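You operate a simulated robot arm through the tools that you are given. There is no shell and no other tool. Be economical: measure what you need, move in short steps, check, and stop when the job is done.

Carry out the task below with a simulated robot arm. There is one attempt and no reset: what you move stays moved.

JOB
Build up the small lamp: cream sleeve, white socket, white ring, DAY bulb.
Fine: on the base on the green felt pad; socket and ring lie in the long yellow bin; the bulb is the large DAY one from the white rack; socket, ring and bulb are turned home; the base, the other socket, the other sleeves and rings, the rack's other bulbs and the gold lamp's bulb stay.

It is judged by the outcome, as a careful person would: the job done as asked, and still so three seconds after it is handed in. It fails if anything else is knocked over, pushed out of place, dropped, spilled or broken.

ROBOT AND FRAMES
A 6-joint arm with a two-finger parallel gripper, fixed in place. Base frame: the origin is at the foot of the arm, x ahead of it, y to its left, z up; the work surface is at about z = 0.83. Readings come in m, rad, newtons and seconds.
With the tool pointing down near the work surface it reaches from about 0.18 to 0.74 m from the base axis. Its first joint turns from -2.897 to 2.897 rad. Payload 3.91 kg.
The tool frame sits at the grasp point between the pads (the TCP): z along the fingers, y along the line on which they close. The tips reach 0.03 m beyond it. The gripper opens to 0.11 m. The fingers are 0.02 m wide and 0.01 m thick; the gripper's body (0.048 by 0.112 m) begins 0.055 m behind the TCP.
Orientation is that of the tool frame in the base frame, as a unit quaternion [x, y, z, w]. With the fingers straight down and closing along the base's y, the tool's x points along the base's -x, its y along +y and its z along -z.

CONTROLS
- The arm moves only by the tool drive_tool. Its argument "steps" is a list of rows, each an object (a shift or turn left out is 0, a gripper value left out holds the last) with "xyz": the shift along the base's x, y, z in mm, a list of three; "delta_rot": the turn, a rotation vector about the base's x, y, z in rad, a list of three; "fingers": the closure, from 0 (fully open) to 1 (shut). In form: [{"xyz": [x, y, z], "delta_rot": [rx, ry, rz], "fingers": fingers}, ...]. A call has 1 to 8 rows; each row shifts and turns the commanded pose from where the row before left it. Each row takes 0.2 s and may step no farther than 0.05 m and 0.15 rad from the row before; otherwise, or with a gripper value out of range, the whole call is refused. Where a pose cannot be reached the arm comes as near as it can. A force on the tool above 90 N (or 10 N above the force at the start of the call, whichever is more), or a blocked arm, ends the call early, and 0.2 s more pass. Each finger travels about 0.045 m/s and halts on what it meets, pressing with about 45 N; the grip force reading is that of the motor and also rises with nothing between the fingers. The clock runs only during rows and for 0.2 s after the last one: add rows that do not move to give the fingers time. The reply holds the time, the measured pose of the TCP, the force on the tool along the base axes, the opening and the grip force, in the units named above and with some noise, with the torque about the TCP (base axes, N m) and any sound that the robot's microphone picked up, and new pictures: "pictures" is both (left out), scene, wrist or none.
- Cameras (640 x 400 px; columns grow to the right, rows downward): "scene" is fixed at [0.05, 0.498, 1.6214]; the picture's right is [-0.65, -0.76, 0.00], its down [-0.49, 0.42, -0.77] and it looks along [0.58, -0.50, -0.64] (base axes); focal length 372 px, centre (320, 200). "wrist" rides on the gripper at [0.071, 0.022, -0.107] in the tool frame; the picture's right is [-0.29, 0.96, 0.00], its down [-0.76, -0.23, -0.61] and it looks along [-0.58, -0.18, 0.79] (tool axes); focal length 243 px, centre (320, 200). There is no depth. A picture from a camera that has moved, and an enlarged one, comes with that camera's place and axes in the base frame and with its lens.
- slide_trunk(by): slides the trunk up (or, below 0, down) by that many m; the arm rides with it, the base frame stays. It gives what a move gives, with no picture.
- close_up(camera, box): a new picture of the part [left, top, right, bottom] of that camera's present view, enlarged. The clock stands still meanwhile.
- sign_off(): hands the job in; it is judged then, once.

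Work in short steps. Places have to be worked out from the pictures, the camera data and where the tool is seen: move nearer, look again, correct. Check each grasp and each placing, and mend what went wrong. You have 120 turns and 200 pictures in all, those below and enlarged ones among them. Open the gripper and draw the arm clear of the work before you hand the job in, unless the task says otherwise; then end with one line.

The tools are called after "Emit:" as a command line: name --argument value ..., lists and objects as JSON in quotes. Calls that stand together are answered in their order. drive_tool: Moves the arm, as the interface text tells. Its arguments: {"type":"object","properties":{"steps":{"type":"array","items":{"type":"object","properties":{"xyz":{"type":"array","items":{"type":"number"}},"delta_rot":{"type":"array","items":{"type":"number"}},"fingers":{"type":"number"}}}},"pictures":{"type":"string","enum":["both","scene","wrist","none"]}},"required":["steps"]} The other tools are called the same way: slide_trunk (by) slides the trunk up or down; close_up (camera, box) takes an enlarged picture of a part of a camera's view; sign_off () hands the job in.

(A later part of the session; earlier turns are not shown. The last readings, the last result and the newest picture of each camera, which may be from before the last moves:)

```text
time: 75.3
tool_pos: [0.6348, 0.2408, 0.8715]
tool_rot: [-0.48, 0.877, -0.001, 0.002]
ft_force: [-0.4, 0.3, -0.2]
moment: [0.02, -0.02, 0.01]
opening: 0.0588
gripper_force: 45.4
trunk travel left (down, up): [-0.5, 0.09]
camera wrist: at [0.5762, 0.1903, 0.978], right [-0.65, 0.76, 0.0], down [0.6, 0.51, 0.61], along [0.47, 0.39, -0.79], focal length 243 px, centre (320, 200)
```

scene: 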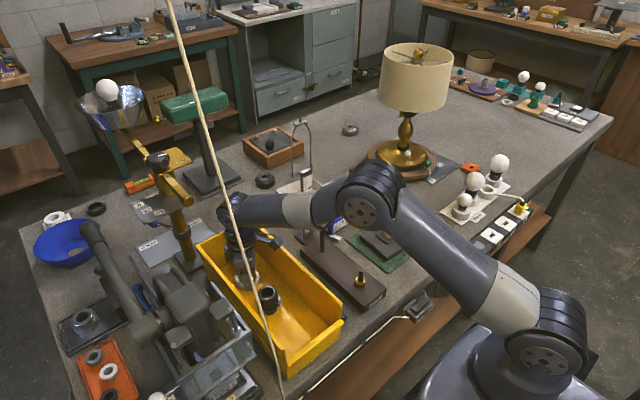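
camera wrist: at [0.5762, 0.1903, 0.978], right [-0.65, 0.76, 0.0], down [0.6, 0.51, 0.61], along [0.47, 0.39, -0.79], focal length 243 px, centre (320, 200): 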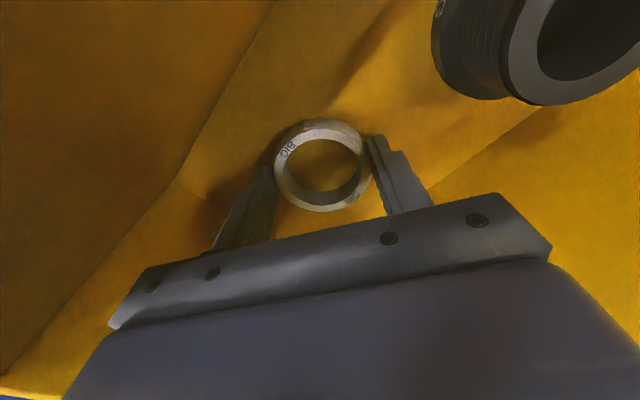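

Ring gripped (58.8 mm). Lift out and carry to above the lamp, turning to yaw +1.57.

Emit:
drive_tool --steps '[{"xyz": [0, 0, 30]}, {"xyz": [0, 0, 45]}, {"xyz": [0, 0, 45]}, {"xyz": [0, 0, 45]}, {"xyz": [0, 0, 45]}, {"xyz": [0, 0, 45]}, {"xyz": [0, 0, 35]}, {"xyz": [-15, -40, 0]}]' --pictures "scene"

Emit:
drive_tool --steps '[{"xyz": [-18, -45, 0], "delta_rot": [0, 0, 0.1]}, {"xyz": [-18, -45, 0], "delta_rot": [0, 0, 0.1]}, {"xyz": [-18, -45, 0], "delta_rot": [0, 0, 0.1]}, {"xyz": [-18, -45, 0], "delta_rot": [0, 0, 0.1]}, {"xyz": [-18, -45, 0], "delta_rot": [0, 0, 0.1]}, {"xyz": [-18, -45, 0], "delta_rot": [0, 0, 0.07]}, {"xyz": [-15, -45, 0]}, {}]' --pictures "none"

Emit:
drive_tool --steps '[{"xyz": [0, -20, -20]}, {"xyz": [0, 0, -20]}, {"xyz": [0, 0, -20]}, {}, {}]'

```text
time: 77.1
tool_pos: [0.6193, 0.1973, 1.1643]
tool_rot: [-0.479, 0.878, 0.0, 0.002]
ft_force: [0.8, 0.2, -0.4]
moment: [-0.05, 0.0, 0.04]
opening: 0.0584
gripper_force: 45.1
trunk travel left (down, up): [-0.5, 0.09]
```

scene: 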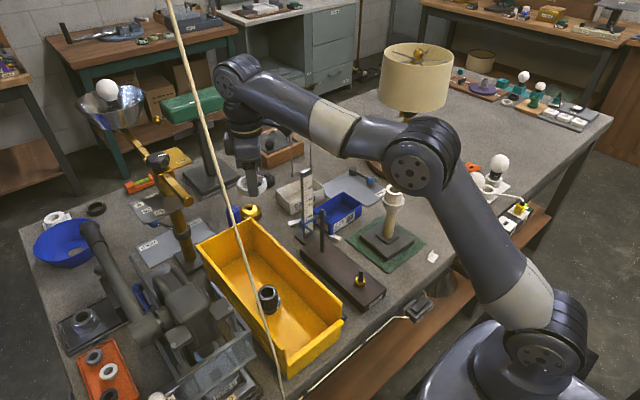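

```text
time: 78.9
tool_pos: [0.4985, -0.115, 1.1634]
tool_rot: [-0.707, 0.707, 0.0, 0.003]
ft_force: [0.2, 0.0, -0.2]
moment: [-0.02, 0.03, 0.01]
opening: 0.0581
gripper_force: 45.0
trunk travel left (down, up): [-0.5, 0.09]
```

```text
time: 80.1
tool_pos: [0.496, -0.1348, 1.1008]
tool_rot: [-0.706, 0.708, 0.0, 0.003]
ft_force: [-0.7, 0.2, -0.5]
moment: [-0.01, 0.04, 0.01]
opening: 0.0582
gripper_force: 44.5
trunk travel left (down, up): [-0.5, 0.09]
camera wrist: at [0.473, -0.2092, 1.2081], right [-0.96, 0.29, 0.0], down [0.23, 0.76, 0.61], along [0.18, 0.58, -0.79], focal length 243 px, centre (320, 200)
```

scene: 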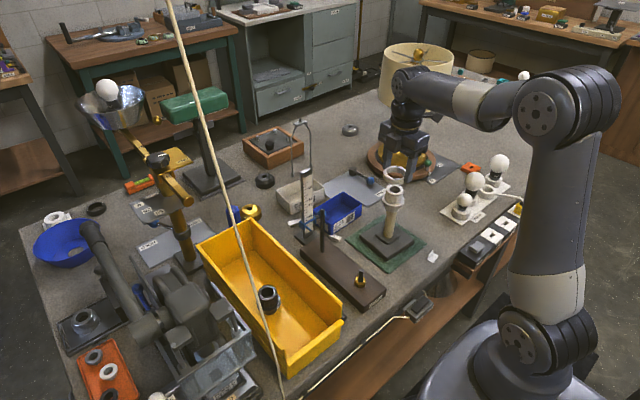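
wrist: 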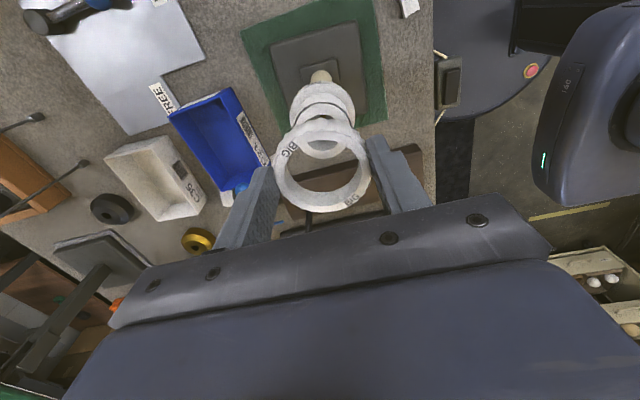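

Ring is above the socket. Checking alignment with close-ups.

Emit:
close_up --camera "scene" --box '[360, 155, 430, 215]'

Emit:
close_up --camera "wrist" --box '[240, 40, 420, 220]'

```text
6.67 times, centred on (395, 185) of scene
camera zoom: at [0.05, 0.498, 1.6214], right [-0.65, -0.76, 0.0], down [-0.49, 0.42, -0.77], along [0.58, -0.5, -0.64], focal length 2482 px, centre (-180, 300)
```

zoom: 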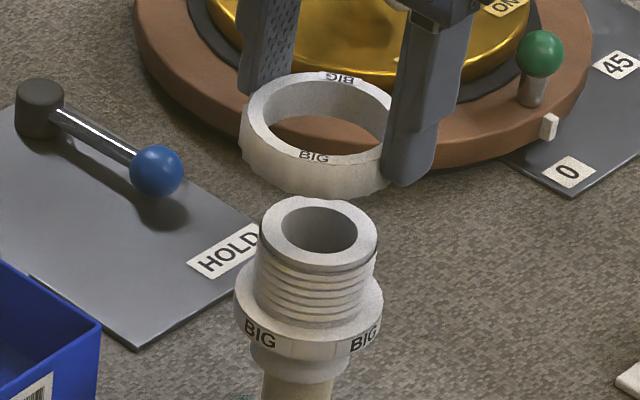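

```text
2.22 times, centred on (330, 130) of wrist
camera zoom: at [0.473, -0.2092, 1.2081], right [-0.96, 0.29, 0.0], down [0.23, 0.76, 0.61], along [0.18, 0.58, -0.79], focal length 539 px, centre (298, 356)
```

zoom: 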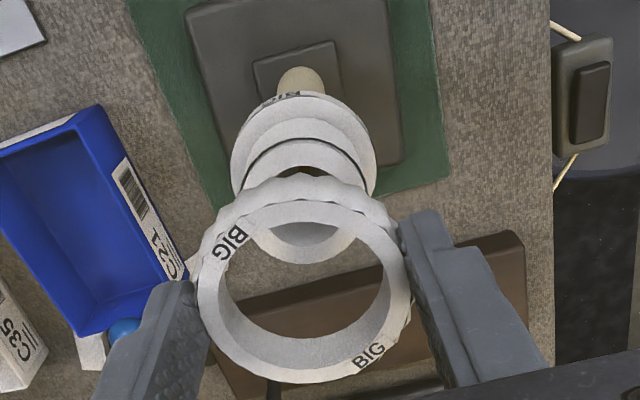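

Lateral x is fine but y is ambiguous (scene suggests several mm). Lower to ~10 mm gap and compare again.

Emit:
drive_tool --steps '[{"xyz": [0, 0, -15]}, {"xyz": [0, 0, -15]}, {}, {}]' --pictures "none"

Emit:
close_up --camera "scene" --box '[360, 165, 430, 215]'

Emit:
close_up --camera "wrist" --box '[240, 40, 420, 220]'

```text
time: 81.1
tool_pos: [0.4973, -0.1364, 1.0712]
tool_rot: [-0.707, 0.708, 0.0, 0.003]
ft_force: [-0.3, -1.0, -0.7]
moment: [0.0, 0.04, -0.01]
opening: 0.058
gripper_force: 45.1
trunk travel left (down, up): [-0.5, 0.09]
```

```text
8.00 times, centred on (395, 190) of scene
camera zoom: at [0.05, 0.498, 1.6214], right [-0.65, -0.76, 0.0], down [-0.49, 0.42, -0.77], along [0.58, -0.5, -0.64], focal length 2979 px, centre (-280, 280)
```

zoom: 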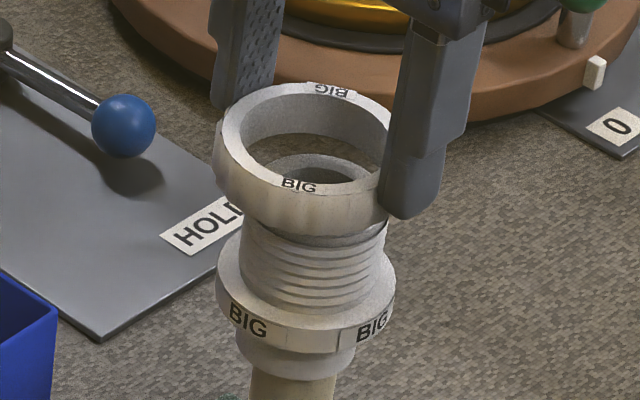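

```text
2.22 times, centred on (330, 130) of wrist
camera zoom: at [0.4738, -0.21, 1.1775], right [-0.96, 0.29, 0.0], down [0.23, 0.76, 0.61], along [0.18, 0.58, -0.79], focal length 539 px, centre (298, 356)
```

zoom: 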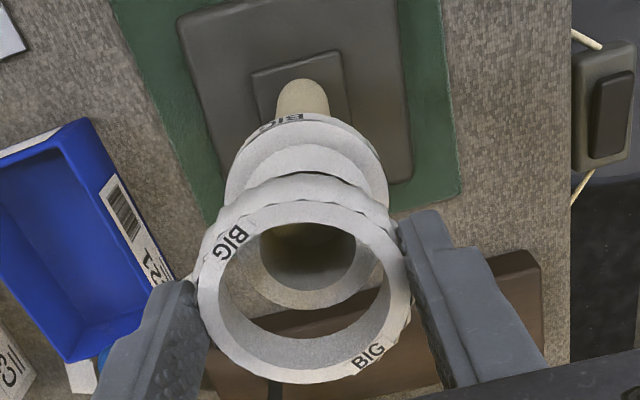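

Scene says ring needs ~5 mm toward −y, wrist row estimate disagrees. Rotate −0.8 rad to get a lateral view that resolves y.

Emit:
drive_tool --steps '[{"delta_rot": [0, 0, -0.14]}, {"delta_rot": [0, 0, -0.14]}, {"delta_rot": [0, 0, -0.14]}, {"delta_rot": [0, 0, -0.14]}, {"delta_rot": [0, 0, -0.14]}, {"delta_rot": [0, 0, -0.1]}, {}]' --pictures "none"

Emit:
close_up --camera "wrist" --box '[240, 40, 420, 220]'

Emit:
close_up --camera "scene" --box '[360, 165, 430, 215]'

```text
time: 82.7
tool_pos: [0.4966, -0.1333, 1.0744]
tool_rot: [-0.375, 0.927, 0.0, 0.002]
ft_force: [-0.1, 0.0, 0.2]
moment: [0.01, 0.02, -0.02]
opening: 0.0577
gripper_force: 44.3
trunk travel left (down, up): [-0.5, 0.09]
```

```text
2.22 times, centred on (330, 130) of wrist
camera zoom: at [0.429, -0.1702, 1.1792], right [-0.46, 0.89, 0.0], down [0.7, 0.36, 0.61], along [0.55, 0.28, -0.79], focal length 539 px, centre (298, 356)
```

zoom: 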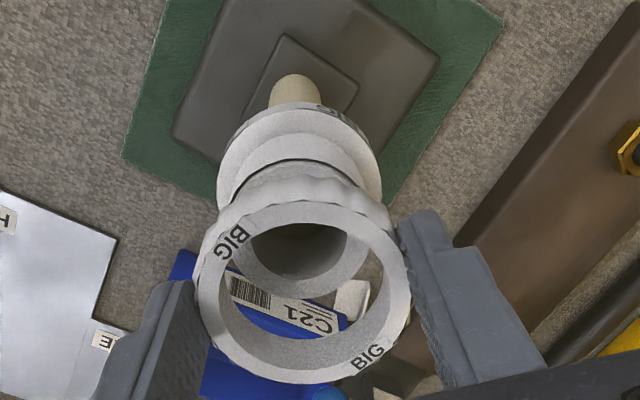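

```text
8.00 times, centred on (395, 190) of scene
camera zoom: at [0.05, 0.498, 1.6214], right [-0.65, -0.76, 0.0], down [-0.49, 0.42, -0.77], along [0.58, -0.5, -0.64], focal length 2979 px, centre (-280, 280)
```

zoom: 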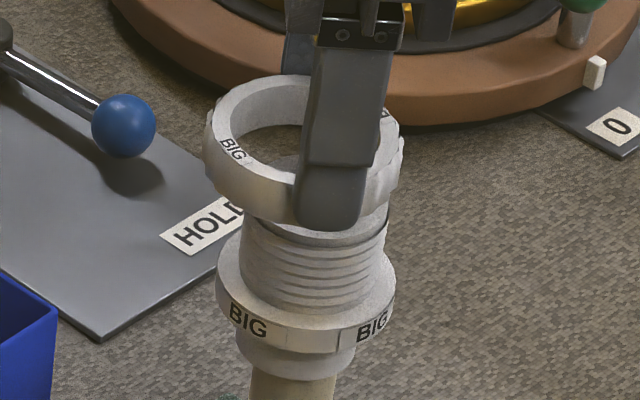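

The ring sits ~6 mm off the TCP along the tool x axis. Correction needed now: (−6.4,−5.0) mm. Apply and verify.

Emit:
drive_tool --steps '[{"xyz": [-3.2, -2.5, 0]}, {"xyz": [-3.2, -2.5, 0]}, {}, {}]' --pictures "none"

Emit:
close_up --camera "wrist" --box '[240, 40, 420, 220]'

Emit:
close_up --camera "scene" --box '[360, 165, 430, 215]'

```text
time: 83.7
tool_pos: [0.4891, -0.1386, 1.0738]
tool_rot: [-0.375, 0.927, -0.002, 0.003]
ft_force: [0.4, -1.1, 0.3]
moment: [0.01, 0.01, -0.05]
opening: 0.0578
gripper_force: 45.2
trunk travel left (down, up): [-0.5, 0.09]
```

```text
2.22 times, centred on (330, 130) of wrist
camera zoom: at [0.422, -0.1752, 1.1796], right [-0.46, 0.89, 0.0], down [0.7, 0.36, 0.61], along [0.55, 0.28, -0.79], focal length 539 px, centre (298, 356)
```

zoom: 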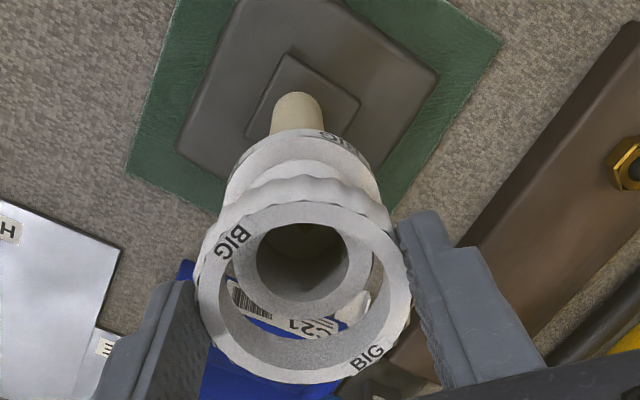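

```text
8.00 times, centred on (395, 190) of scene
camera zoom: at [0.05, 0.498, 1.6214], right [-0.65, -0.76, 0.0], down [-0.49, 0.42, -0.77], along [0.58, -0.5, -0.64], focal length 2979 px, centre (-280, 280)
```

zoom: 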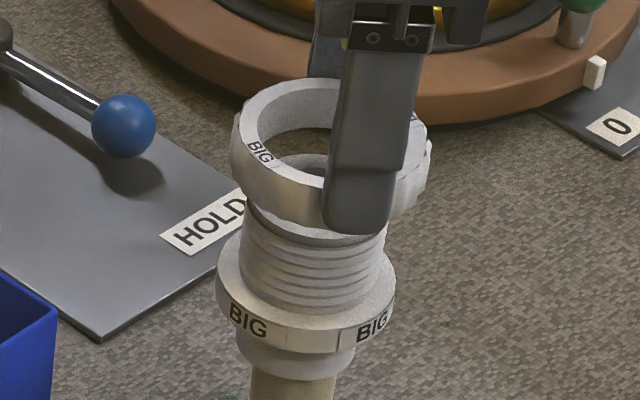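

Within ~1 mm now. Fine adjust (+0.9,+0.3) and lower slowly to contact.

Emit:
drive_tool --steps '[{"xyz": [0.9, 0.3, -3]}, {"xyz": [0, 0, -2]}, {"xyz": [0, 0, -1.5]}, {}, {}]' --pictures "none"

Emit:
drive_tool --steps '[{"xyz": [0, 0, -1]}, {"xyz": [0, 0, -1]}, {}, {}]' --pictures "none"

Emit:
close_up --camera "scene" --box '[360, 165, 430, 215]'

```text
time: 84.9
tool_pos: [0.4888, -0.1399, 1.0668]
tool_rot: [-0.374, 0.927, -0.001, 0.002]
ft_force: [0.2, -0.6, 0.4]
moment: [-0.03, 0.01, -0.01]
opening: 0.0573
gripper_force: 44.7
trunk travel left (down, up): [-0.5, 0.09]
```

```text
time: 85.9
tool_pos: [0.4903, -0.14, 1.0641]
tool_rot: [-0.376, 0.927, -0.001, 0.002]
ft_force: [0.2, 0.2, -0.8]
moment: [-0.02, 0.0, 0.0]
opening: 0.0573
gripper_force: 44.6
trunk travel left (down, up): [-0.5, 0.09]
```

```text
8.00 times, centred on (395, 190) of scene
camera zoom: at [0.05, 0.498, 1.6214], right [-0.65, -0.76, 0.0], down [-0.49, 0.42, -0.77], along [0.58, -0.5, -0.64], focal length 2979 px, centre (-280, 280)
```

zoom: 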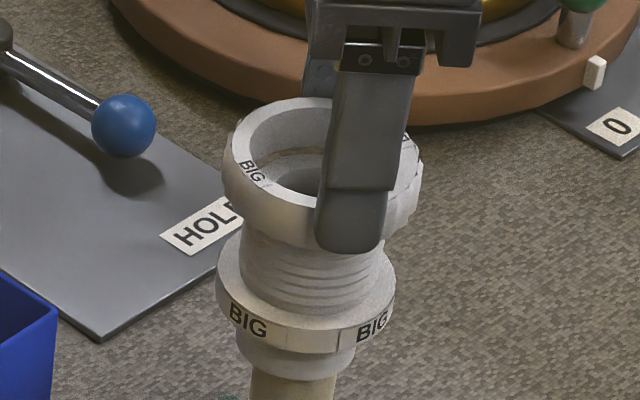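

Nearly down. Small shift and continue down to contact.

Emit:
drive_tool --steps '[{"xyz": [-0.5, -0.4, -1]}, {"xyz": [0, 0, -1]}, {"xyz": [0, 0, -1]}, {}, {}]' --pictures "none"

Emit:
drive_tool --steps '[{"xyz": [0, 0, -1]}, {"xyz": [0, 0, -1]}, {"xyz": [0, 0, -1]}, {}, {}]' --pictures "none"

Emit:
close_up --camera "scene" --box '[360, 165, 430, 215]'

Emit:
close_up --camera "wrist" --box '[240, 40, 420, 220]'

```text
time: 87.1
tool_pos: [0.4894, -0.138, 1.0619]
tool_rot: [-0.376, 0.927, -0.001, 0.002]
ft_force: [0.2, -0.2, -0.2]
moment: [0.03, 0.02, -0.01]
opening: 0.0569
gripper_force: 45.1
trunk travel left (down, up): [-0.5, 0.09]
```

```text
time: 88.3
tool_pos: [0.4885, -0.1388, 1.0594]
tool_rot: [-0.375, 0.927, -0.001, 0.003]
ft_force: [-0.5, -0.8, 0.2]
moment: [0.03, -0.05, 0.0]
opening: 0.057
gripper_force: 45.3
trunk travel left (down, up): [-0.5, 0.09]
```

```text
8.00 times, centred on (395, 190) of scene
camera zoom: at [0.05, 0.498, 1.6214], right [-0.65, -0.76, 0.0], down [-0.49, 0.42, -0.77], along [0.58, -0.5, -0.64], focal length 2979 px, centre (-280, 280)
```

zoom: 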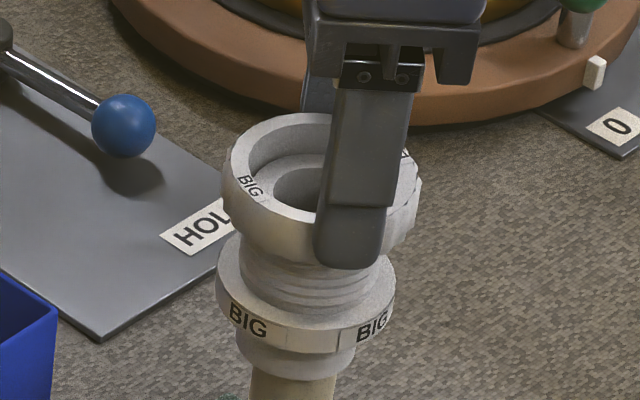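

```text
2.22 times, centred on (330, 130) of wrist
camera zoom: at [0.4225, -0.1748, 1.1653], right [-0.46, 0.89, 0.0], down [0.7, 0.36, 0.61], along [0.55, 0.28, -0.79], focal length 539 px, centre (298, 356)
```

zoom: 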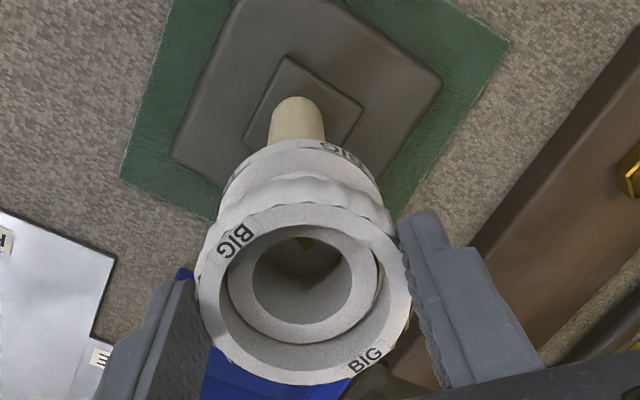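

Concentric; the socket top is already inside the ring. Continue down to thread contact.

Emit:
drive_tool --steps '[{"xyz": [0, 0, -1]}, {"xyz": [0, 0, -1]}, {"xyz": [0, 0, -1]}, {}, {}]' --pictures "none"

Emit:
drive_tool --steps '[{"xyz": [0, 0, -1]}, {"xyz": [0, 0, -1]}, {"xyz": [0, 0, -1]}, {}, {}]' --pictures "none"

Emit:
close_up --camera "scene" --box '[360, 165, 430, 215]'

```text
time: 89.5
tool_pos: [0.4901, -0.1406, 1.0555]
tool_rot: [-0.376, 0.927, -0.001, 0.002]
ft_force: [0.8, 0.2, 0.7]
moment: [-0.02, 0.0, -0.02]
opening: 0.0567
gripper_force: 45.2
trunk travel left (down, up): [-0.5, 0.09]
```

```text
time: 90.7
tool_pos: [0.4899, -0.1388, 1.0531]
tool_rot: [-0.374, 0.927, -0.002, 0.002]
ft_force: [0.7, -0.1, 0.3]
moment: [-0.02, 0.0, 0.03]
opening: 0.0566
gripper_force: 44.8
trunk travel left (down, up): [-0.5, 0.09]
```

```text
8.00 times, centred on (395, 190) of scene
camera zoom: at [0.05, 0.498, 1.6214], right [-0.65, -0.76, 0.0], down [-0.49, 0.42, -0.77], along [0.58, -0.5, -0.64], focal length 2979 px, centre (-280, 280)
```

zoom: 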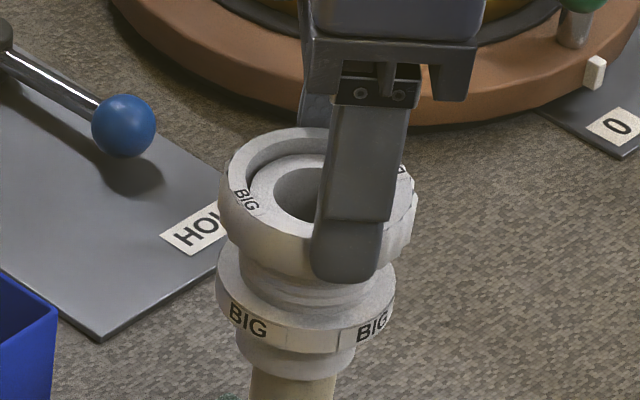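

Still free. Continue lowering.

Emit:
drive_tool --steps '[{"xyz": [-0.3, -0.4, -1.5]}, {"xyz": [0, 0, -1.5]}, {}, {}]' --pictures "none"

Emit:
drive_tool --steps '[{"xyz": [0, 0, -1.5]}, {"xyz": [0, 0, -1.5]}, {}, {}]' --pictures "none"

Emit:
close_up --camera "scene" --box '[360, 165, 430, 215]'

```text
time: 91.7
tool_pos: [0.4898, -0.14, 1.0495]
tool_rot: [-0.375, 0.927, -0.001, 0.002]
ft_force: [0.1, 0.1, 0.1]
moment: [0.02, -0.02, 0.02]
opening: 0.0568
gripper_force: 44.5
trunk travel left (down, up): [-0.5, 0.09]
```

```text
time: 92.7
tool_pos: [0.4886, -0.1391, 1.0473]
tool_rot: [-0.375, 0.927, -0.002, 0.002]
ft_force: [-0.4, 0.6, -0.7]
moment: [0.01, 0.02, 0.05]
opening: 0.0568
gripper_force: 45.1
trunk travel left (down, up): [-0.5, 0.09]
```

```text
8.00 times, centred on (395, 190) of scene
camera zoom: at [0.05, 0.498, 1.6214], right [-0.65, -0.76, 0.0], down [-0.49, 0.42, -0.77], along [0.58, -0.5, -0.64], focal length 2979 px, centre (-280, 280)
```

zoom: 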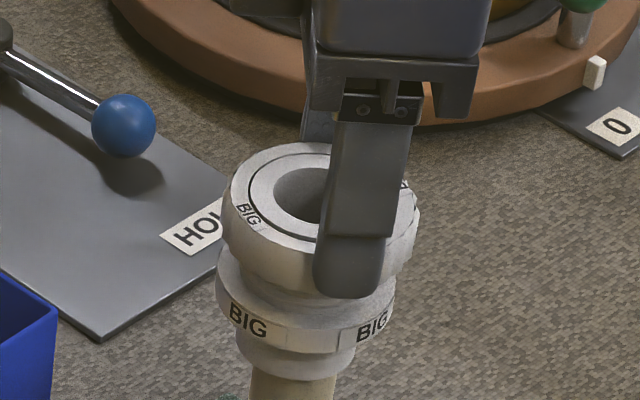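

Ring top is flush with the socket top, still free. Continue.

Emit:
drive_tool --steps '[{"xyz": [0, 0, -1.5]}, {"xyz": [0, 0, -1.5]}, {}, {}]' --pictures "none"

Emit:
drive_tool --steps '[{"xyz": [0, 0, -1.5]}, {"xyz": [0, 0, -1.5]}, {}, {}]' --pictures "none"

```text
time: 93.7
tool_pos: [0.489, -0.1406, 1.0438]
tool_rot: [-0.375, 0.927, -0.001, 0.002]
ft_force: [0.3, 0.7, -0.3]
moment: [0.01, 0.01, -0.02]
opening: 0.0563
gripper_force: 44.5
trunk travel left (down, up): [-0.5, 0.09]
```

```text
time: 94.7
tool_pos: [0.4909, -0.141, 1.0405]
tool_rot: [-0.376, 0.927, -0.001, 0.003]
ft_force: [0.1, -0.3, 0.4]
moment: [0.01, 0.0, -0.02]
opening: 0.0563
gripper_force: 45.1
trunk travel left (down, up): [-0.5, 0.09]
```

Emit:
drive_tool --steps '[{"xyz": [0, 0, -1.5]}, {"xyz": [0, 0, -1.5]}, {}, {}]' --pictures "none"

Emit:
close_up --camera "scene" --box '[360, 165, 430, 215]'

Emit:
close_up --camera "wrist" --box '[240, 40, 420, 220]'

```text
time: 95.7
tool_pos: [0.4891, -0.1398, 1.0377]
tool_rot: [-0.376, 0.927, -0.001, 0.002]
ft_force: [-5.1, 1.8, 2.7]
moment: [0.25, 0.37, 0.04]
opening: 0.0565
gripper_force: 44.6
trunk travel left (down, up): [-0.5, 0.09]
```

```text
8.00 times, centred on (395, 190) of scene
camera zoom: at [0.05, 0.498, 1.6214], right [-0.65, -0.76, 0.0], down [-0.49, 0.42, -0.77], along [0.58, -0.5, -0.64], focal length 2979 px, centre (-280, 280)
```

zoom: 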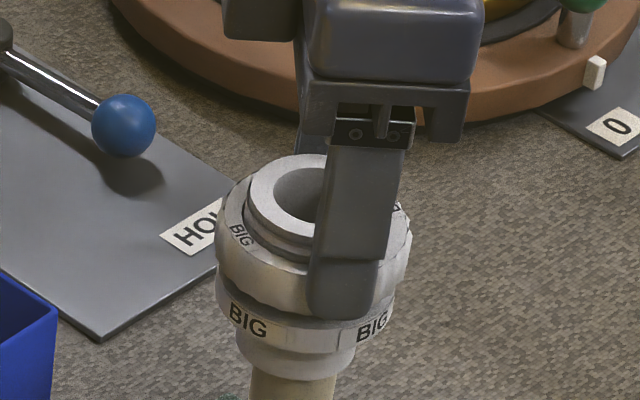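

```text
2.22 times, centred on (330, 130) of wrist
camera zoom: at [0.4224, -0.1755, 1.1439], right [-0.46, 0.89, 0.0], down [0.7, 0.36, 0.61], along [0.55, 0.28, -0.79], focal length 539 px, centre (298, 356)
```

zoom: 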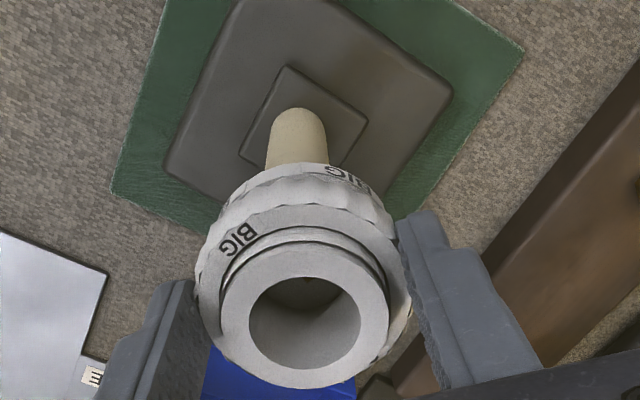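

Light contact now. Lower a bit more to find axial contact.

Emit:
drive_tool --steps '[{"xyz": [-0.4, 0.1, -1]}, {"xyz": [0, 0, -1]}, {}, {}]' --pictures "none"

```text
time: 96.7
tool_pos: [0.489, -0.1391, 1.038]
tool_rot: [-0.375, 0.927, -0.004, 0.005]
ft_force: [1.8, 2.1, 28.3]
moment: [0.13, 0.13, 0.01]
opening: 0.0566
gripper_force: 45.2
trunk travel left (down, up): [-0.5, 0.09]
```

Axial contact on the thread. Relieve, open, recentre the gripper over the lamp axis (+5.5,+4.2) and regrip slightly lower.

Emit:
drive_tool --steps '[{"xyz": [0, 0, 2]}, {"fingers": 0.3}, {"fingers": 0.3}, {}, {"xyz": [2.7, 2.1, -2]}, {"xyz": [2.8, 2.1, -3]}, {}]'

Emit:
close_up --camera "scene" --box '[360, 165, 430, 215]'

Emit:
close_up --camera "wrist" --box '[240, 40, 420, 220]'

```text
time: 98.3
tool_pos: [0.4959, -0.1347, 1.0327]
tool_rot: [-0.375, 0.927, -0.002, 0.003]
ft_force: [-0.3, 0.1, -0.6]
moment: [0.01, 0.0, 0.04]
opening: 0.0774
gripper_force: 0.0
trunk travel left (down, up): [-0.5, 0.09]
camera wrist: at [0.4272, -0.1711, 1.1381], right [-0.46, 0.89, 0.0], down [0.7, 0.36, 0.61], along [0.55, 0.28, -0.79], focal length 243 px, centre (320, 200)
```

scene: 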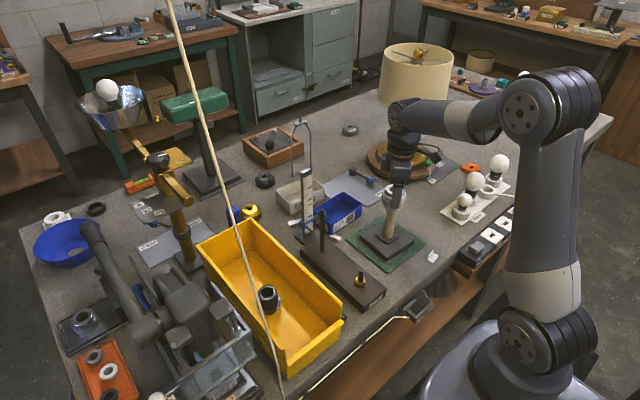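
wrist: 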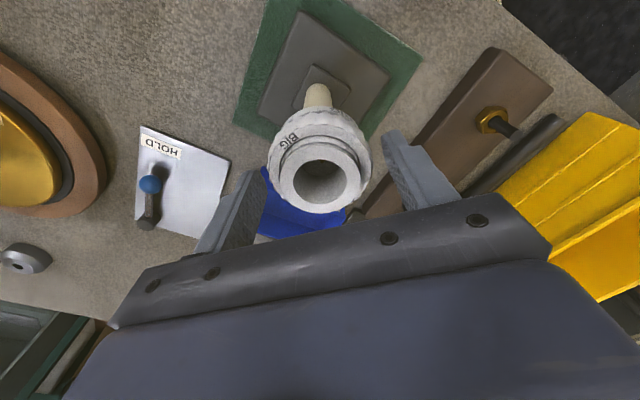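

```text
8.00 times, centred on (395, 190) of scene
camera zoom: at [0.05, 0.498, 1.6214], right [-0.65, -0.76, 0.0], down [-0.49, 0.42, -0.77], along [0.58, -0.5, -0.64], focal length 2979 px, centre (-280, 280)
```

zoom: 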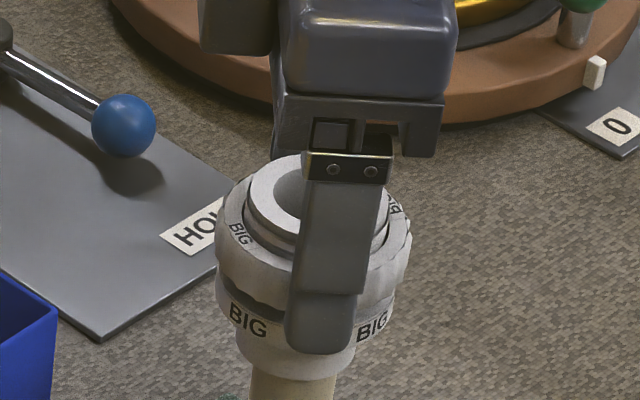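

```text
2.22 times, centred on (330, 130) of wrist
camera zoom: at [0.4272, -0.1711, 1.1381], right [-0.46, 0.89, 0.0], down [0.7, 0.36, 0.61], along [0.55, 0.28, -0.79], focal length 539 px, centre (298, 356)
```

zoom: 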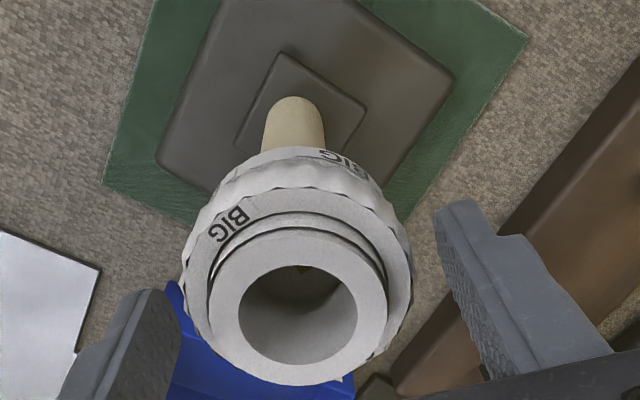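

Ring rests stably on the thread. Lift clear and wind the wrist CCW to about +2.4 to gain turning range.

Emit:
drive_tool --steps '[{"xyz": [0, 0, 30]}, {"xyz": [0, 0, 30], "delta_rot": [0, 0, 0.148]}, {"delta_rot": [0, 0, 0.148]}, {"delta_rot": [0, 0, 0.148]}, {"delta_rot": [0, 0, 0.148]}, {"delta_rot": [0, 0, 0.148]}, {"delta_rot": [0, 0, 0.148]}, {"delta_rot": [0, 0, 0.148]}]' --pictures "none"

Emit:
drive_tool --steps '[{"delta_rot": [0, 0, 0.148]}, {"delta_rot": [0, 0, 0.148]}, {"delta_rot": [0, 0, 0.148]}, {"delta_rot": [0, 0, 0.148]}, {}]' --pictures "none"

```text
time: 100.1
tool_pos: [0.494, -0.1348, 1.0923]
tool_rot: [0.786, -0.618, 0.0, -0.002]
ft_force: [0.6, 0.5, 0.6]
moment: [-0.02, 0.02, -0.02]
opening: 0.0769
gripper_force: 0.0
trunk travel left (down, up): [-0.5, 0.09]
```

```text
time: 101.3
tool_pos: [0.4947, -0.135, 1.0924]
tool_rot: [0.932, -0.362, -0.001, -0.003]
ft_force: [-1.2, -0.4, 0.0]
moment: [0.0, -0.01, 0.0]
opening: 0.0769
gripper_force: 0.0
trunk travel left (down, up): [-0.5, 0.09]
```

Yaw 2.4 reached. Come back down and grip the ring.

Emit:
drive_tool --steps '[{"xyz": [0, 0, -30]}, {"xyz": [0, 0, -28]}, {}, {"fingers": 1.0}, {"fingers": 1.0}, {"fingers": 1.0}, {}]'

Emit:
close_up --camera "scene" --box '[360, 165, 430, 215]'

```text
time: 102.9
tool_pos: [0.4944, -0.1333, 1.0329]
tool_rot: [0.932, -0.363, -0.001, -0.003]
ft_force: [-5.5, -5.3, -1.1]
moment: [-0.17, 0.16, 0.02]
opening: 0.0562
gripper_force: 44.9
trunk travel left (down, up): [-0.5, 0.09]
camera wrist: at [0.5315, -0.2009, 1.1401], right [-0.86, -0.51, 0.0], down [-0.4, 0.68, 0.61], along [-0.31, 0.53, -0.79], focal length 243 px, centre (320, 200)
```

scene: 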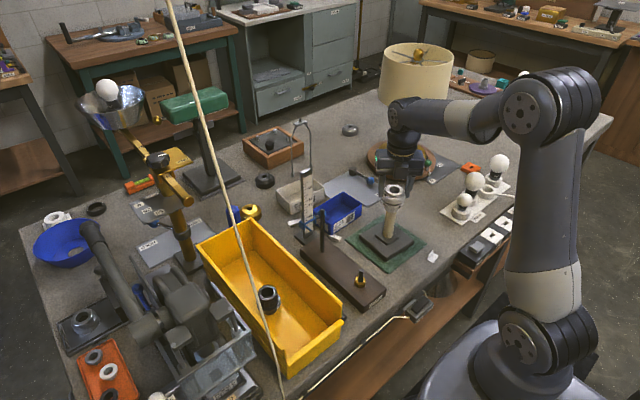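
wrist: 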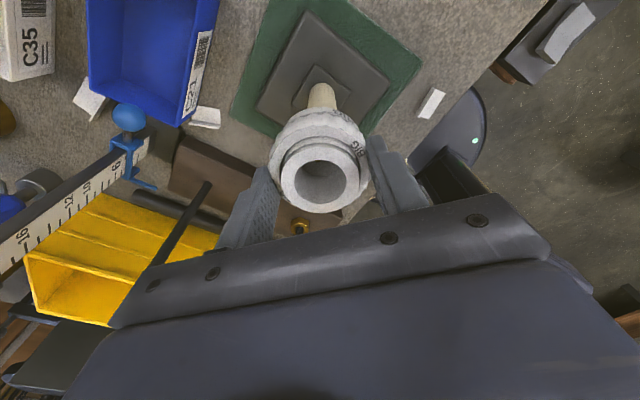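

```text
8.00 times, centred on (395, 190) of scene
camera zoom: at [0.05, 0.498, 1.6214], right [-0.65, -0.76, 0.0], down [-0.49, 0.42, -0.77], along [0.58, -0.5, -0.64], focal length 2979 px, centre (-280, 280)
```

zoom: 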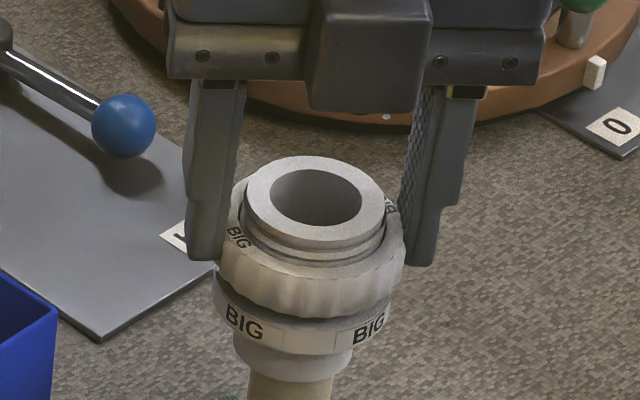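

Ring regripped centrally. Turn clockwise with light downward following.

Emit:
drive_tool --steps '[{"xyz": [-0.5, -0.5, -1]}, {"delta_rot": [0, 0, -0.145]}, {"delta_rot": [0, 0, -0.145]}, {"delta_rot": [0, 0, -0.145]}, {"delta_rot": [0, 0, -0.145]}, {"delta_rot": [0, 0, -0.145]}, {"delta_rot": [0, 0, -0.145]}, {"delta_rot": [0, 0, -0.145]}]' --pictures "none"

Emit:
drive_tool --steps '[{"delta_rot": [0, 0, -0.145]}, {"delta_rot": [0, 0, -0.145]}, {"delta_rot": [0, 0, -0.145]}, {"delta_rot": [0, 0, -0.145]}, {"delta_rot": [0, 0, -0.145]}, {"delta_rot": [0, 0, -0.145]}, {"delta_rot": [0, 0, -0.145]}]' --pictures "none"

Emit:
close_up --camera "scene" --box '[350, 165, 430, 265]'

```text
time: 104.7
tool_pos: [0.4949, -0.1346, 1.0333]
tool_rot: [-0.636, 0.771, -0.001, 0.003]
ft_force: [0.1, 0.6, -0.7]
moment: [0.0, 0.01, -0.01]
opening: 0.0563
gripper_force: 44.5
trunk travel left (down, up): [-0.5, 0.09]
```

```text
time: 106.3
tool_pos: [0.4939, -0.1359, 1.0334]
tool_rot: [-0.182, 0.983, -0.002, 0.002]
ft_force: [0.3, 1.9, 0.1]
moment: [0.01, -0.02, 0.01]
opening: 0.0559
gripper_force: 45.4
trunk travel left (down, up): [-0.5, 0.09]
```

```text
4.00 times, centred on (390, 215) of scene
camera zoom: at [0.05, 0.498, 1.6214], right [-0.65, -0.76, 0.0], down [-0.49, 0.42, -0.77], along [0.58, -0.5, -0.64], focal length 1489 px, centre (40, 140)
```

zoom: 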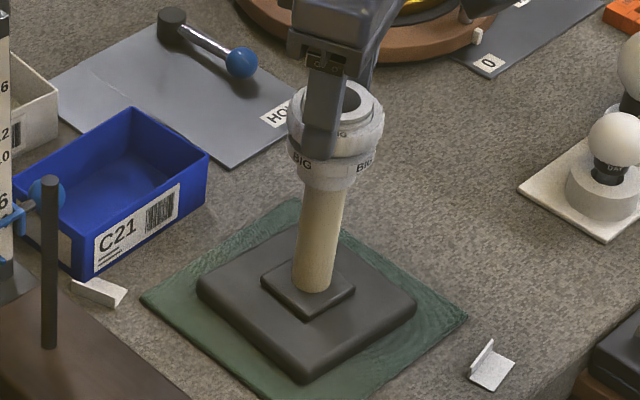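

No load yet; continue turning with more downward following.

Emit:
drive_tool --steps '[{"xyz": [0, 0, -1], "delta_rot": [0, 0, -0.145]}, {"delta_rot": [0, 0, -0.145], "xyz": [0, 0, -0.1]}, {"delta_rot": [0, 0, -0.145], "xyz": [0, 0, -0.1]}, {"delta_rot": [0, 0, -0.145], "xyz": [0, 0, -0.1]}, {"delta_rot": [0, 0, -0.145], "xyz": [0, 0, -0.1]}, {"delta_rot": [0, 0, -0.145], "xyz": [0, 0, -0.1]}, {"delta_rot": [0, 0, -0.145], "xyz": [0, 0, -0.1]}, {"delta_rot": [0, 0, -0.145], "xyz": [0, 0, -0.1]}]' --pictures "none"

Emit:
close_up --camera "scene" --box '[360, 165, 430, 215]'

```text
time: 108.1
tool_pos: [0.494, -0.1346, 1.0323]
tool_rot: [0.387, 0.922, -0.004, 0.003]
ft_force: [-5.0, 12.8, 14.5]
moment: [0.93, 0.24, 0.01]
opening: 0.0562
gripper_force: 44.9
trunk travel left (down, up): [-0.5, 0.09]
```

```text
8.00 times, centred on (395, 190) of scene
camera zoom: at [0.05, 0.498, 1.6214], right [-0.65, -0.76, 0.0], down [-0.49, 0.42, -0.77], along [0.58, -0.5, -0.64], focal length 2979 px, centre (-280, 280)
```

zoom: 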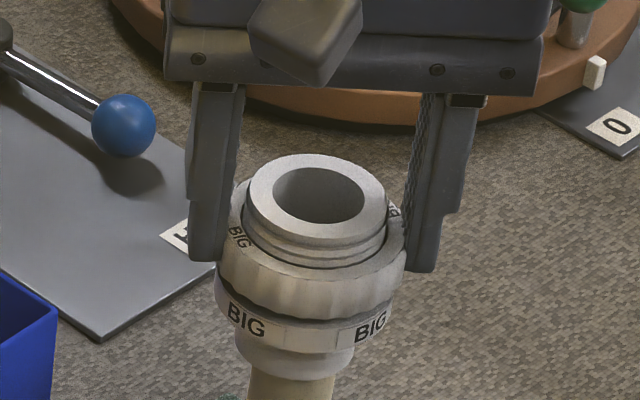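

Ring turns with the gripper and is preloaded; relieve lateral load and continue.

Emit:
drive_tool --steps '[{"xyz": [-0.4, 1.0, 0], "delta_rot": [0, 0, -0.145]}, {"delta_rot": [0, 0, -0.145], "xyz": [0, 0, -0.07]}, {"delta_rot": [0, 0, -0.145], "xyz": [0, 0, -0.07]}, {"delta_rot": [0, 0, -0.145], "xyz": [0, 0, -0.07]}, {"delta_rot": [0, 0, -0.145], "xyz": [0, 0, -0.07]}, {"delta_rot": [0, 0, -0.145], "xyz": [0, 0, -0.07]}, {"delta_rot": [0, 0, -0.145], "xyz": [0, 0, -0.07]}, {"delta_rot": [0, 0, -0.145], "xyz": [0, 0, -0.07]}]' --pictures "none"

Emit:
drive_tool --steps '[{"delta_rot": [0, 0, -0.145], "xyz": [0, 0, -0.07]}, {"delta_rot": [0, 0, -0.145], "xyz": [0, 0, -0.07]}, {"delta_rot": [0, 0, -0.145], "xyz": [0, 0, -0.07]}, {"delta_rot": [0, 0, -0.145], "xyz": [0, 0, -0.07]}, {}]' --pictures "none"

Emit:
close_up --camera "scene" --box '[360, 165, 430, 215]'

```text
time: 109.9
tool_pos: [0.4936, -0.1351, 1.0299]
tool_rot: [0.83, 0.558, -0.003, -0.001]
ft_force: [4.2, 3.9, -5.0]
moment: [0.02, -0.08, -0.02]
opening: 0.0563
gripper_force: 45.0
trunk travel left (down, up): [-0.5, 0.09]
```

```text
time: 111.1
tool_pos: [0.4929, -0.1355, 1.0281]
tool_rot: [0.954, 0.298, -0.003, -0.001]
ft_force: [0.5, 0.4, -15.1]
moment: [0.0, -0.01, -0.01]
opening: 0.0562
gripper_force: 44.9
trunk travel left (down, up): [-0.5, 0.09]
```

```text
8.00 times, centred on (395, 190) of scene
camera zoom: at [0.05, 0.498, 1.6214], right [-0.65, -0.76, 0.0], down [-0.49, 0.42, -0.77], along [0.58, -0.5, -0.64], focal length 2979 px, centre (-280, 280)
```

zoom: 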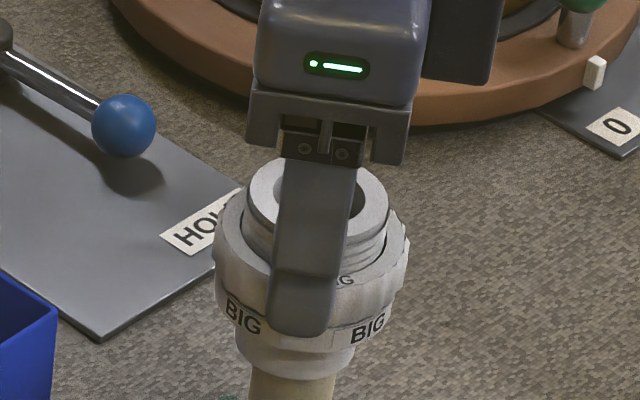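

Thread engaged and pulling down. Follow down and turn to near the wrist limit (yaw ≈ −3.0).

Emit:
drive_tool --steps '[{"xyz": [0, 0, -1.3], "delta_rot": [0, 0, -0.14]}, {"delta_rot": [0, 0, -0.14], "xyz": [0, 0, -0.2]}, {"delta_rot": [0, 0, -0.14], "xyz": [0, 0, -0.2]}, {}]' --pictures "none"

Emit:
close_up --camera "scene" --box '[360, 165, 430, 215]'

```text
time: 112.1
tool_pos: [0.4947, -0.1353, 1.027]
tool_rot: [0.996, 0.093, -0.002, -0.002]
ft_force: [1.8, 1.0, -2.5]
moment: [-0.05, 0.49, 0.0]
opening: 0.0564
gripper_force: 45.2
trunk travel left (down, up): [-0.5, 0.09]
```

```text
8.00 times, centred on (395, 190) of scene
camera zoom: at [0.05, 0.498, 1.6214], right [-0.65, -0.76, 0.0], down [-0.49, 0.42, -0.77], along [0.58, -0.5, -0.64], focal length 2979 px, centre (-280, 280)
```

zoom: 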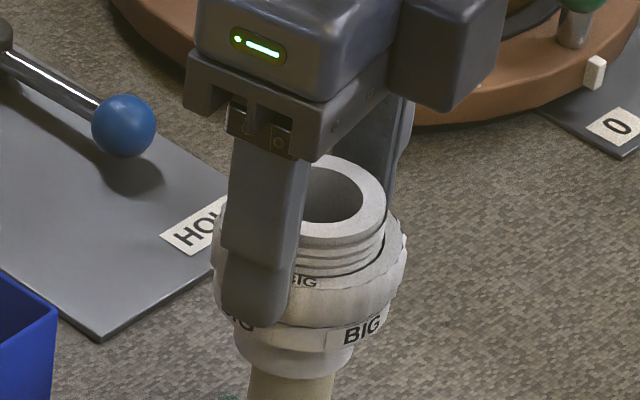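

Ring is close to the flange with no tightening torque yet. Release, unwind fully, and regrip.

Emit:
drive_tool --steps '[{"fingers": 0.35}, {"fingers": 0.35}, {"xyz": [0, 0, 1]}, {"delta_rot": [0, 0, 0.149]}, {"delta_rot": [0, 0, 0.149]}, {"delta_rot": [0, 0, 0.149]}, {"delta_rot": [0, 0, 0.149]}, {"delta_rot": [0, 0, 0.149]}]' --pictures "none"

Emit:
drive_tool --steps '[{"delta_rot": [0, 0, 0.149]}, {"delta_rot": [0, 0, 0.149]}, {"delta_rot": [0, 0, 0.149]}, {"delta_rot": [0, 0, 0.149]}, {"delta_rot": [0, 0, 0.149]}, {"delta_rot": [0, 0, 0.149]}, {"delta_rot": [0, 0, 0.149]}, {"delta_rot": [0, 0, 0.149]}]' --pictures "none"

Emit:
drive_tool --steps '[{"delta_rot": [0, 0, 0.149]}, {"delta_rot": [0, 0, 0.149]}, {"delta_rot": [0, 0, 0.149]}, {"delta_rot": [0, 0, 0.149]}, {"delta_rot": [0, 0, 0.149]}, {"delta_rot": [0, 0, 0.149]}, {"delta_rot": [0, 0, 0.149]}, {"delta_rot": [0, 0, 0.149]}]' --pictures "none"

Emit:
drive_tool --steps '[{"delta_rot": [0, 0, 0.149]}, {"delta_rot": [0, 0, 0.149]}, {"delta_rot": [0, 0, 0.149]}, {"delta_rot": [0, 0, 0.149]}, {"delta_rot": [0, 0, 0.149]}, {"delta_rot": [0, 0, 0.149]}, {"delta_rot": [0, 0, 0.149]}, {"delta_rot": [0, 0, 0.149]}]' --pictures "none"

Emit:
drive_tool --steps '[{"delta_rot": [0, 0, 0.149]}, {"delta_rot": [0, 0, 0.149]}, {"delta_rot": [0, 0, 0.149]}, {"delta_rot": [0, 0, 0.149]}, {"delta_rot": [0, 0, 0.149]}, {"delta_rot": [0, 0, 0.149]}, {}]'

Emit:
close_up --camera "scene" --box '[360, 165, 430, 215]'

```text
time: 113.9
tool_pos: [0.4934, -0.1348, 1.0286]
tool_rot: [0.892, 0.452, -0.002, -0.002]
ft_force: [0.7, -1.0, -0.2]
moment: [0.01, 0.02, 0.0]
opening: 0.0717
gripper_force: 0.2
trunk travel left (down, up): [-0.5, 0.09]
```

```text
time: 115.7
tool_pos: [0.4945, -0.1338, 1.0302]
tool_rot: [0.485, 0.875, -0.002, 0.001]
ft_force: [0.3, 0.7, 0.6]
moment: [-0.01, -0.02, 0.01]
opening: 0.0718
gripper_force: 0.1
trunk travel left (down, up): [-0.5, 0.09]
```

```text
time: 117.5
tool_pos: [0.4945, -0.1348, 1.0306]
tool_rot: [-0.089, 0.996, -0.002, 0.002]
ft_force: [0.2, -1.0, 0.3]
moment: [0.05, -0.02, 0.01]
opening: 0.0717
gripper_force: 0.0
trunk travel left (down, up): [-0.5, 0.09]
```

```text
time: 119.3
tool_pos: [0.4955, -0.1353, 1.0305]
tool_rot: [-0.634, 0.774, 0.0, 0.001]
ft_force: [-0.5, 1.4, -0.9]
moment: [-0.04, -0.01, -0.02]
opening: 0.0714
gripper_force: 0.0
trunk travel left (down, up): [-0.5, 0.09]
```

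```text
time: 120.9
tool_pos: [0.4953, -0.1356, 1.0307]
tool_rot: [0.906, -0.424, 0.0, -0.003]
ft_force: [1.1, 0.3, -0.2]
moment: [-0.01, -0.01, 0.01]
opening: 0.0716
gripper_force: 0.2
trunk travel left (down, up): [-0.5, 0.09]
camera wrist: at [0.5228, -0.2071, 1.1364], right [-0.92, -0.39, 0.0], down [-0.31, 0.73, 0.61], along [-0.24, 0.56, -0.79], focal length 243 px, centre (320, 200)
```

scene: 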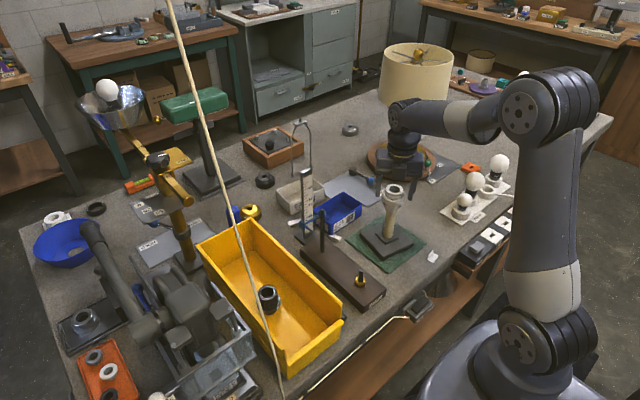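
wrist: 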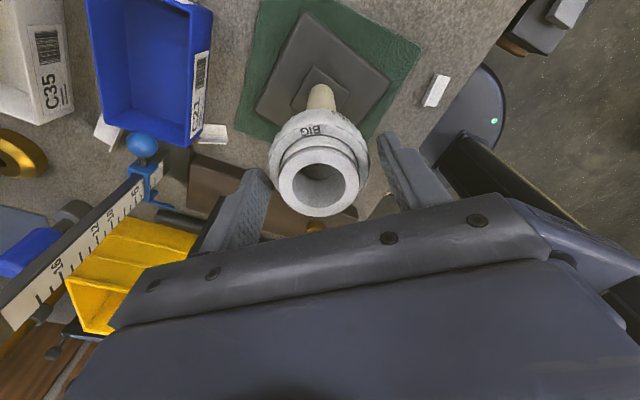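

```text
8.00 times, centred on (395, 190) of scene
camera zoom: at [0.05, 0.498, 1.6214], right [-0.65, -0.76, 0.0], down [-0.49, 0.42, -0.77], along [0.58, -0.5, -0.64], focal length 2979 px, centre (-280, 280)
```

zoom: 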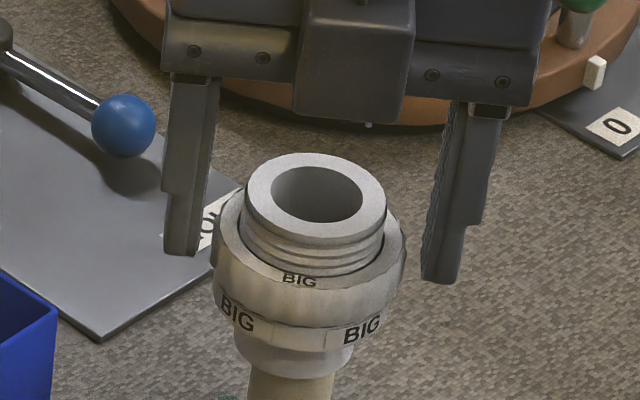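

Ring is just above the flange. Lower 2 mm, close and turn home.

Emit:
drive_tool --steps '[{"xyz": [0, 0, -2.5]}, {"fingers": 1.0}, {"fingers": 1.0}, {}, {"delta_rot": [0, 0, -0.145]}, {"delta_rot": [0, 0, -0.145], "xyz": [0, 0, -0.1]}, {"delta_rot": [0, 0, -0.145], "xyz": [0, 0, -0.1]}, {"delta_rot": [0, 0, -0.145], "xyz": [0, 0, -0.1]}]' --pictures "none"

Emit:
drive_tool --steps '[{"delta_rot": [0, 0, -0.145], "xyz": [0, 0, -0.1]}, {"delta_rot": [0, 0, -0.145], "xyz": [0, 0, -0.1]}, {"delta_rot": [0, 0, -0.145], "xyz": [0, 0, -0.1]}, {"delta_rot": [0, 0, -0.145], "xyz": [0, 0, -0.1]}, {"delta_rot": [0, 0, -0.145], "xyz": [0, 0, -0.1]}, {"delta_rot": [0, 0, -0.145], "xyz": [0, 0, -0.1]}]' --pictures "none"

Emit:
close_up --camera "scene" --box '[350, 165, 430, 265]'

```text
time: 122.7
tool_pos: [0.4941, -0.1358, 1.0272]
tool_rot: [0.745, -0.667, -0.001, -0.002]
ft_force: [-1.5, -0.9, 1.7]
moment: [-0.07, 0.59, 0.61]
opening: 0.0599
gripper_force: 45.0
trunk travel left (down, up): [-0.5, 0.09]
```

```text
time: 124.1
tool_pos: [0.494, -0.1345, 1.027]
tool_rot: [-0.395, 0.918, -0.002, 0.003]
ft_force: [-1.5, -1.3, 5.7]
moment: [0.29, 0.43, 0.7]
opening: 0.0602
gripper_force: 44.8
trunk travel left (down, up): [-0.5, 0.09]
```

```text
4.00 times, centred on (390, 215) of scene
camera zoom: at [0.05, 0.498, 1.6214], right [-0.65, -0.76, 0.0], down [-0.49, 0.42, -0.77], along [0.58, -0.5, -0.64], focal length 1489 px, centre (40, 140)
```

zoom: 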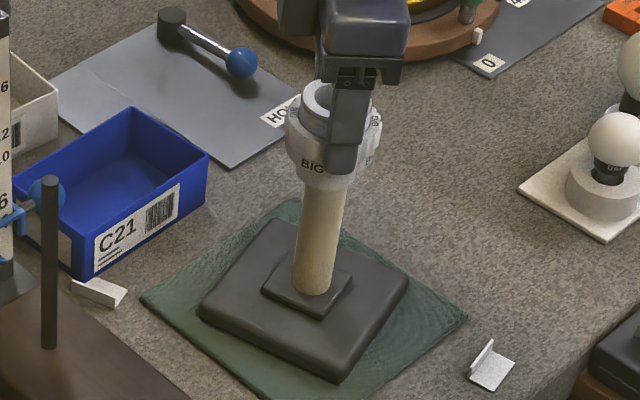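

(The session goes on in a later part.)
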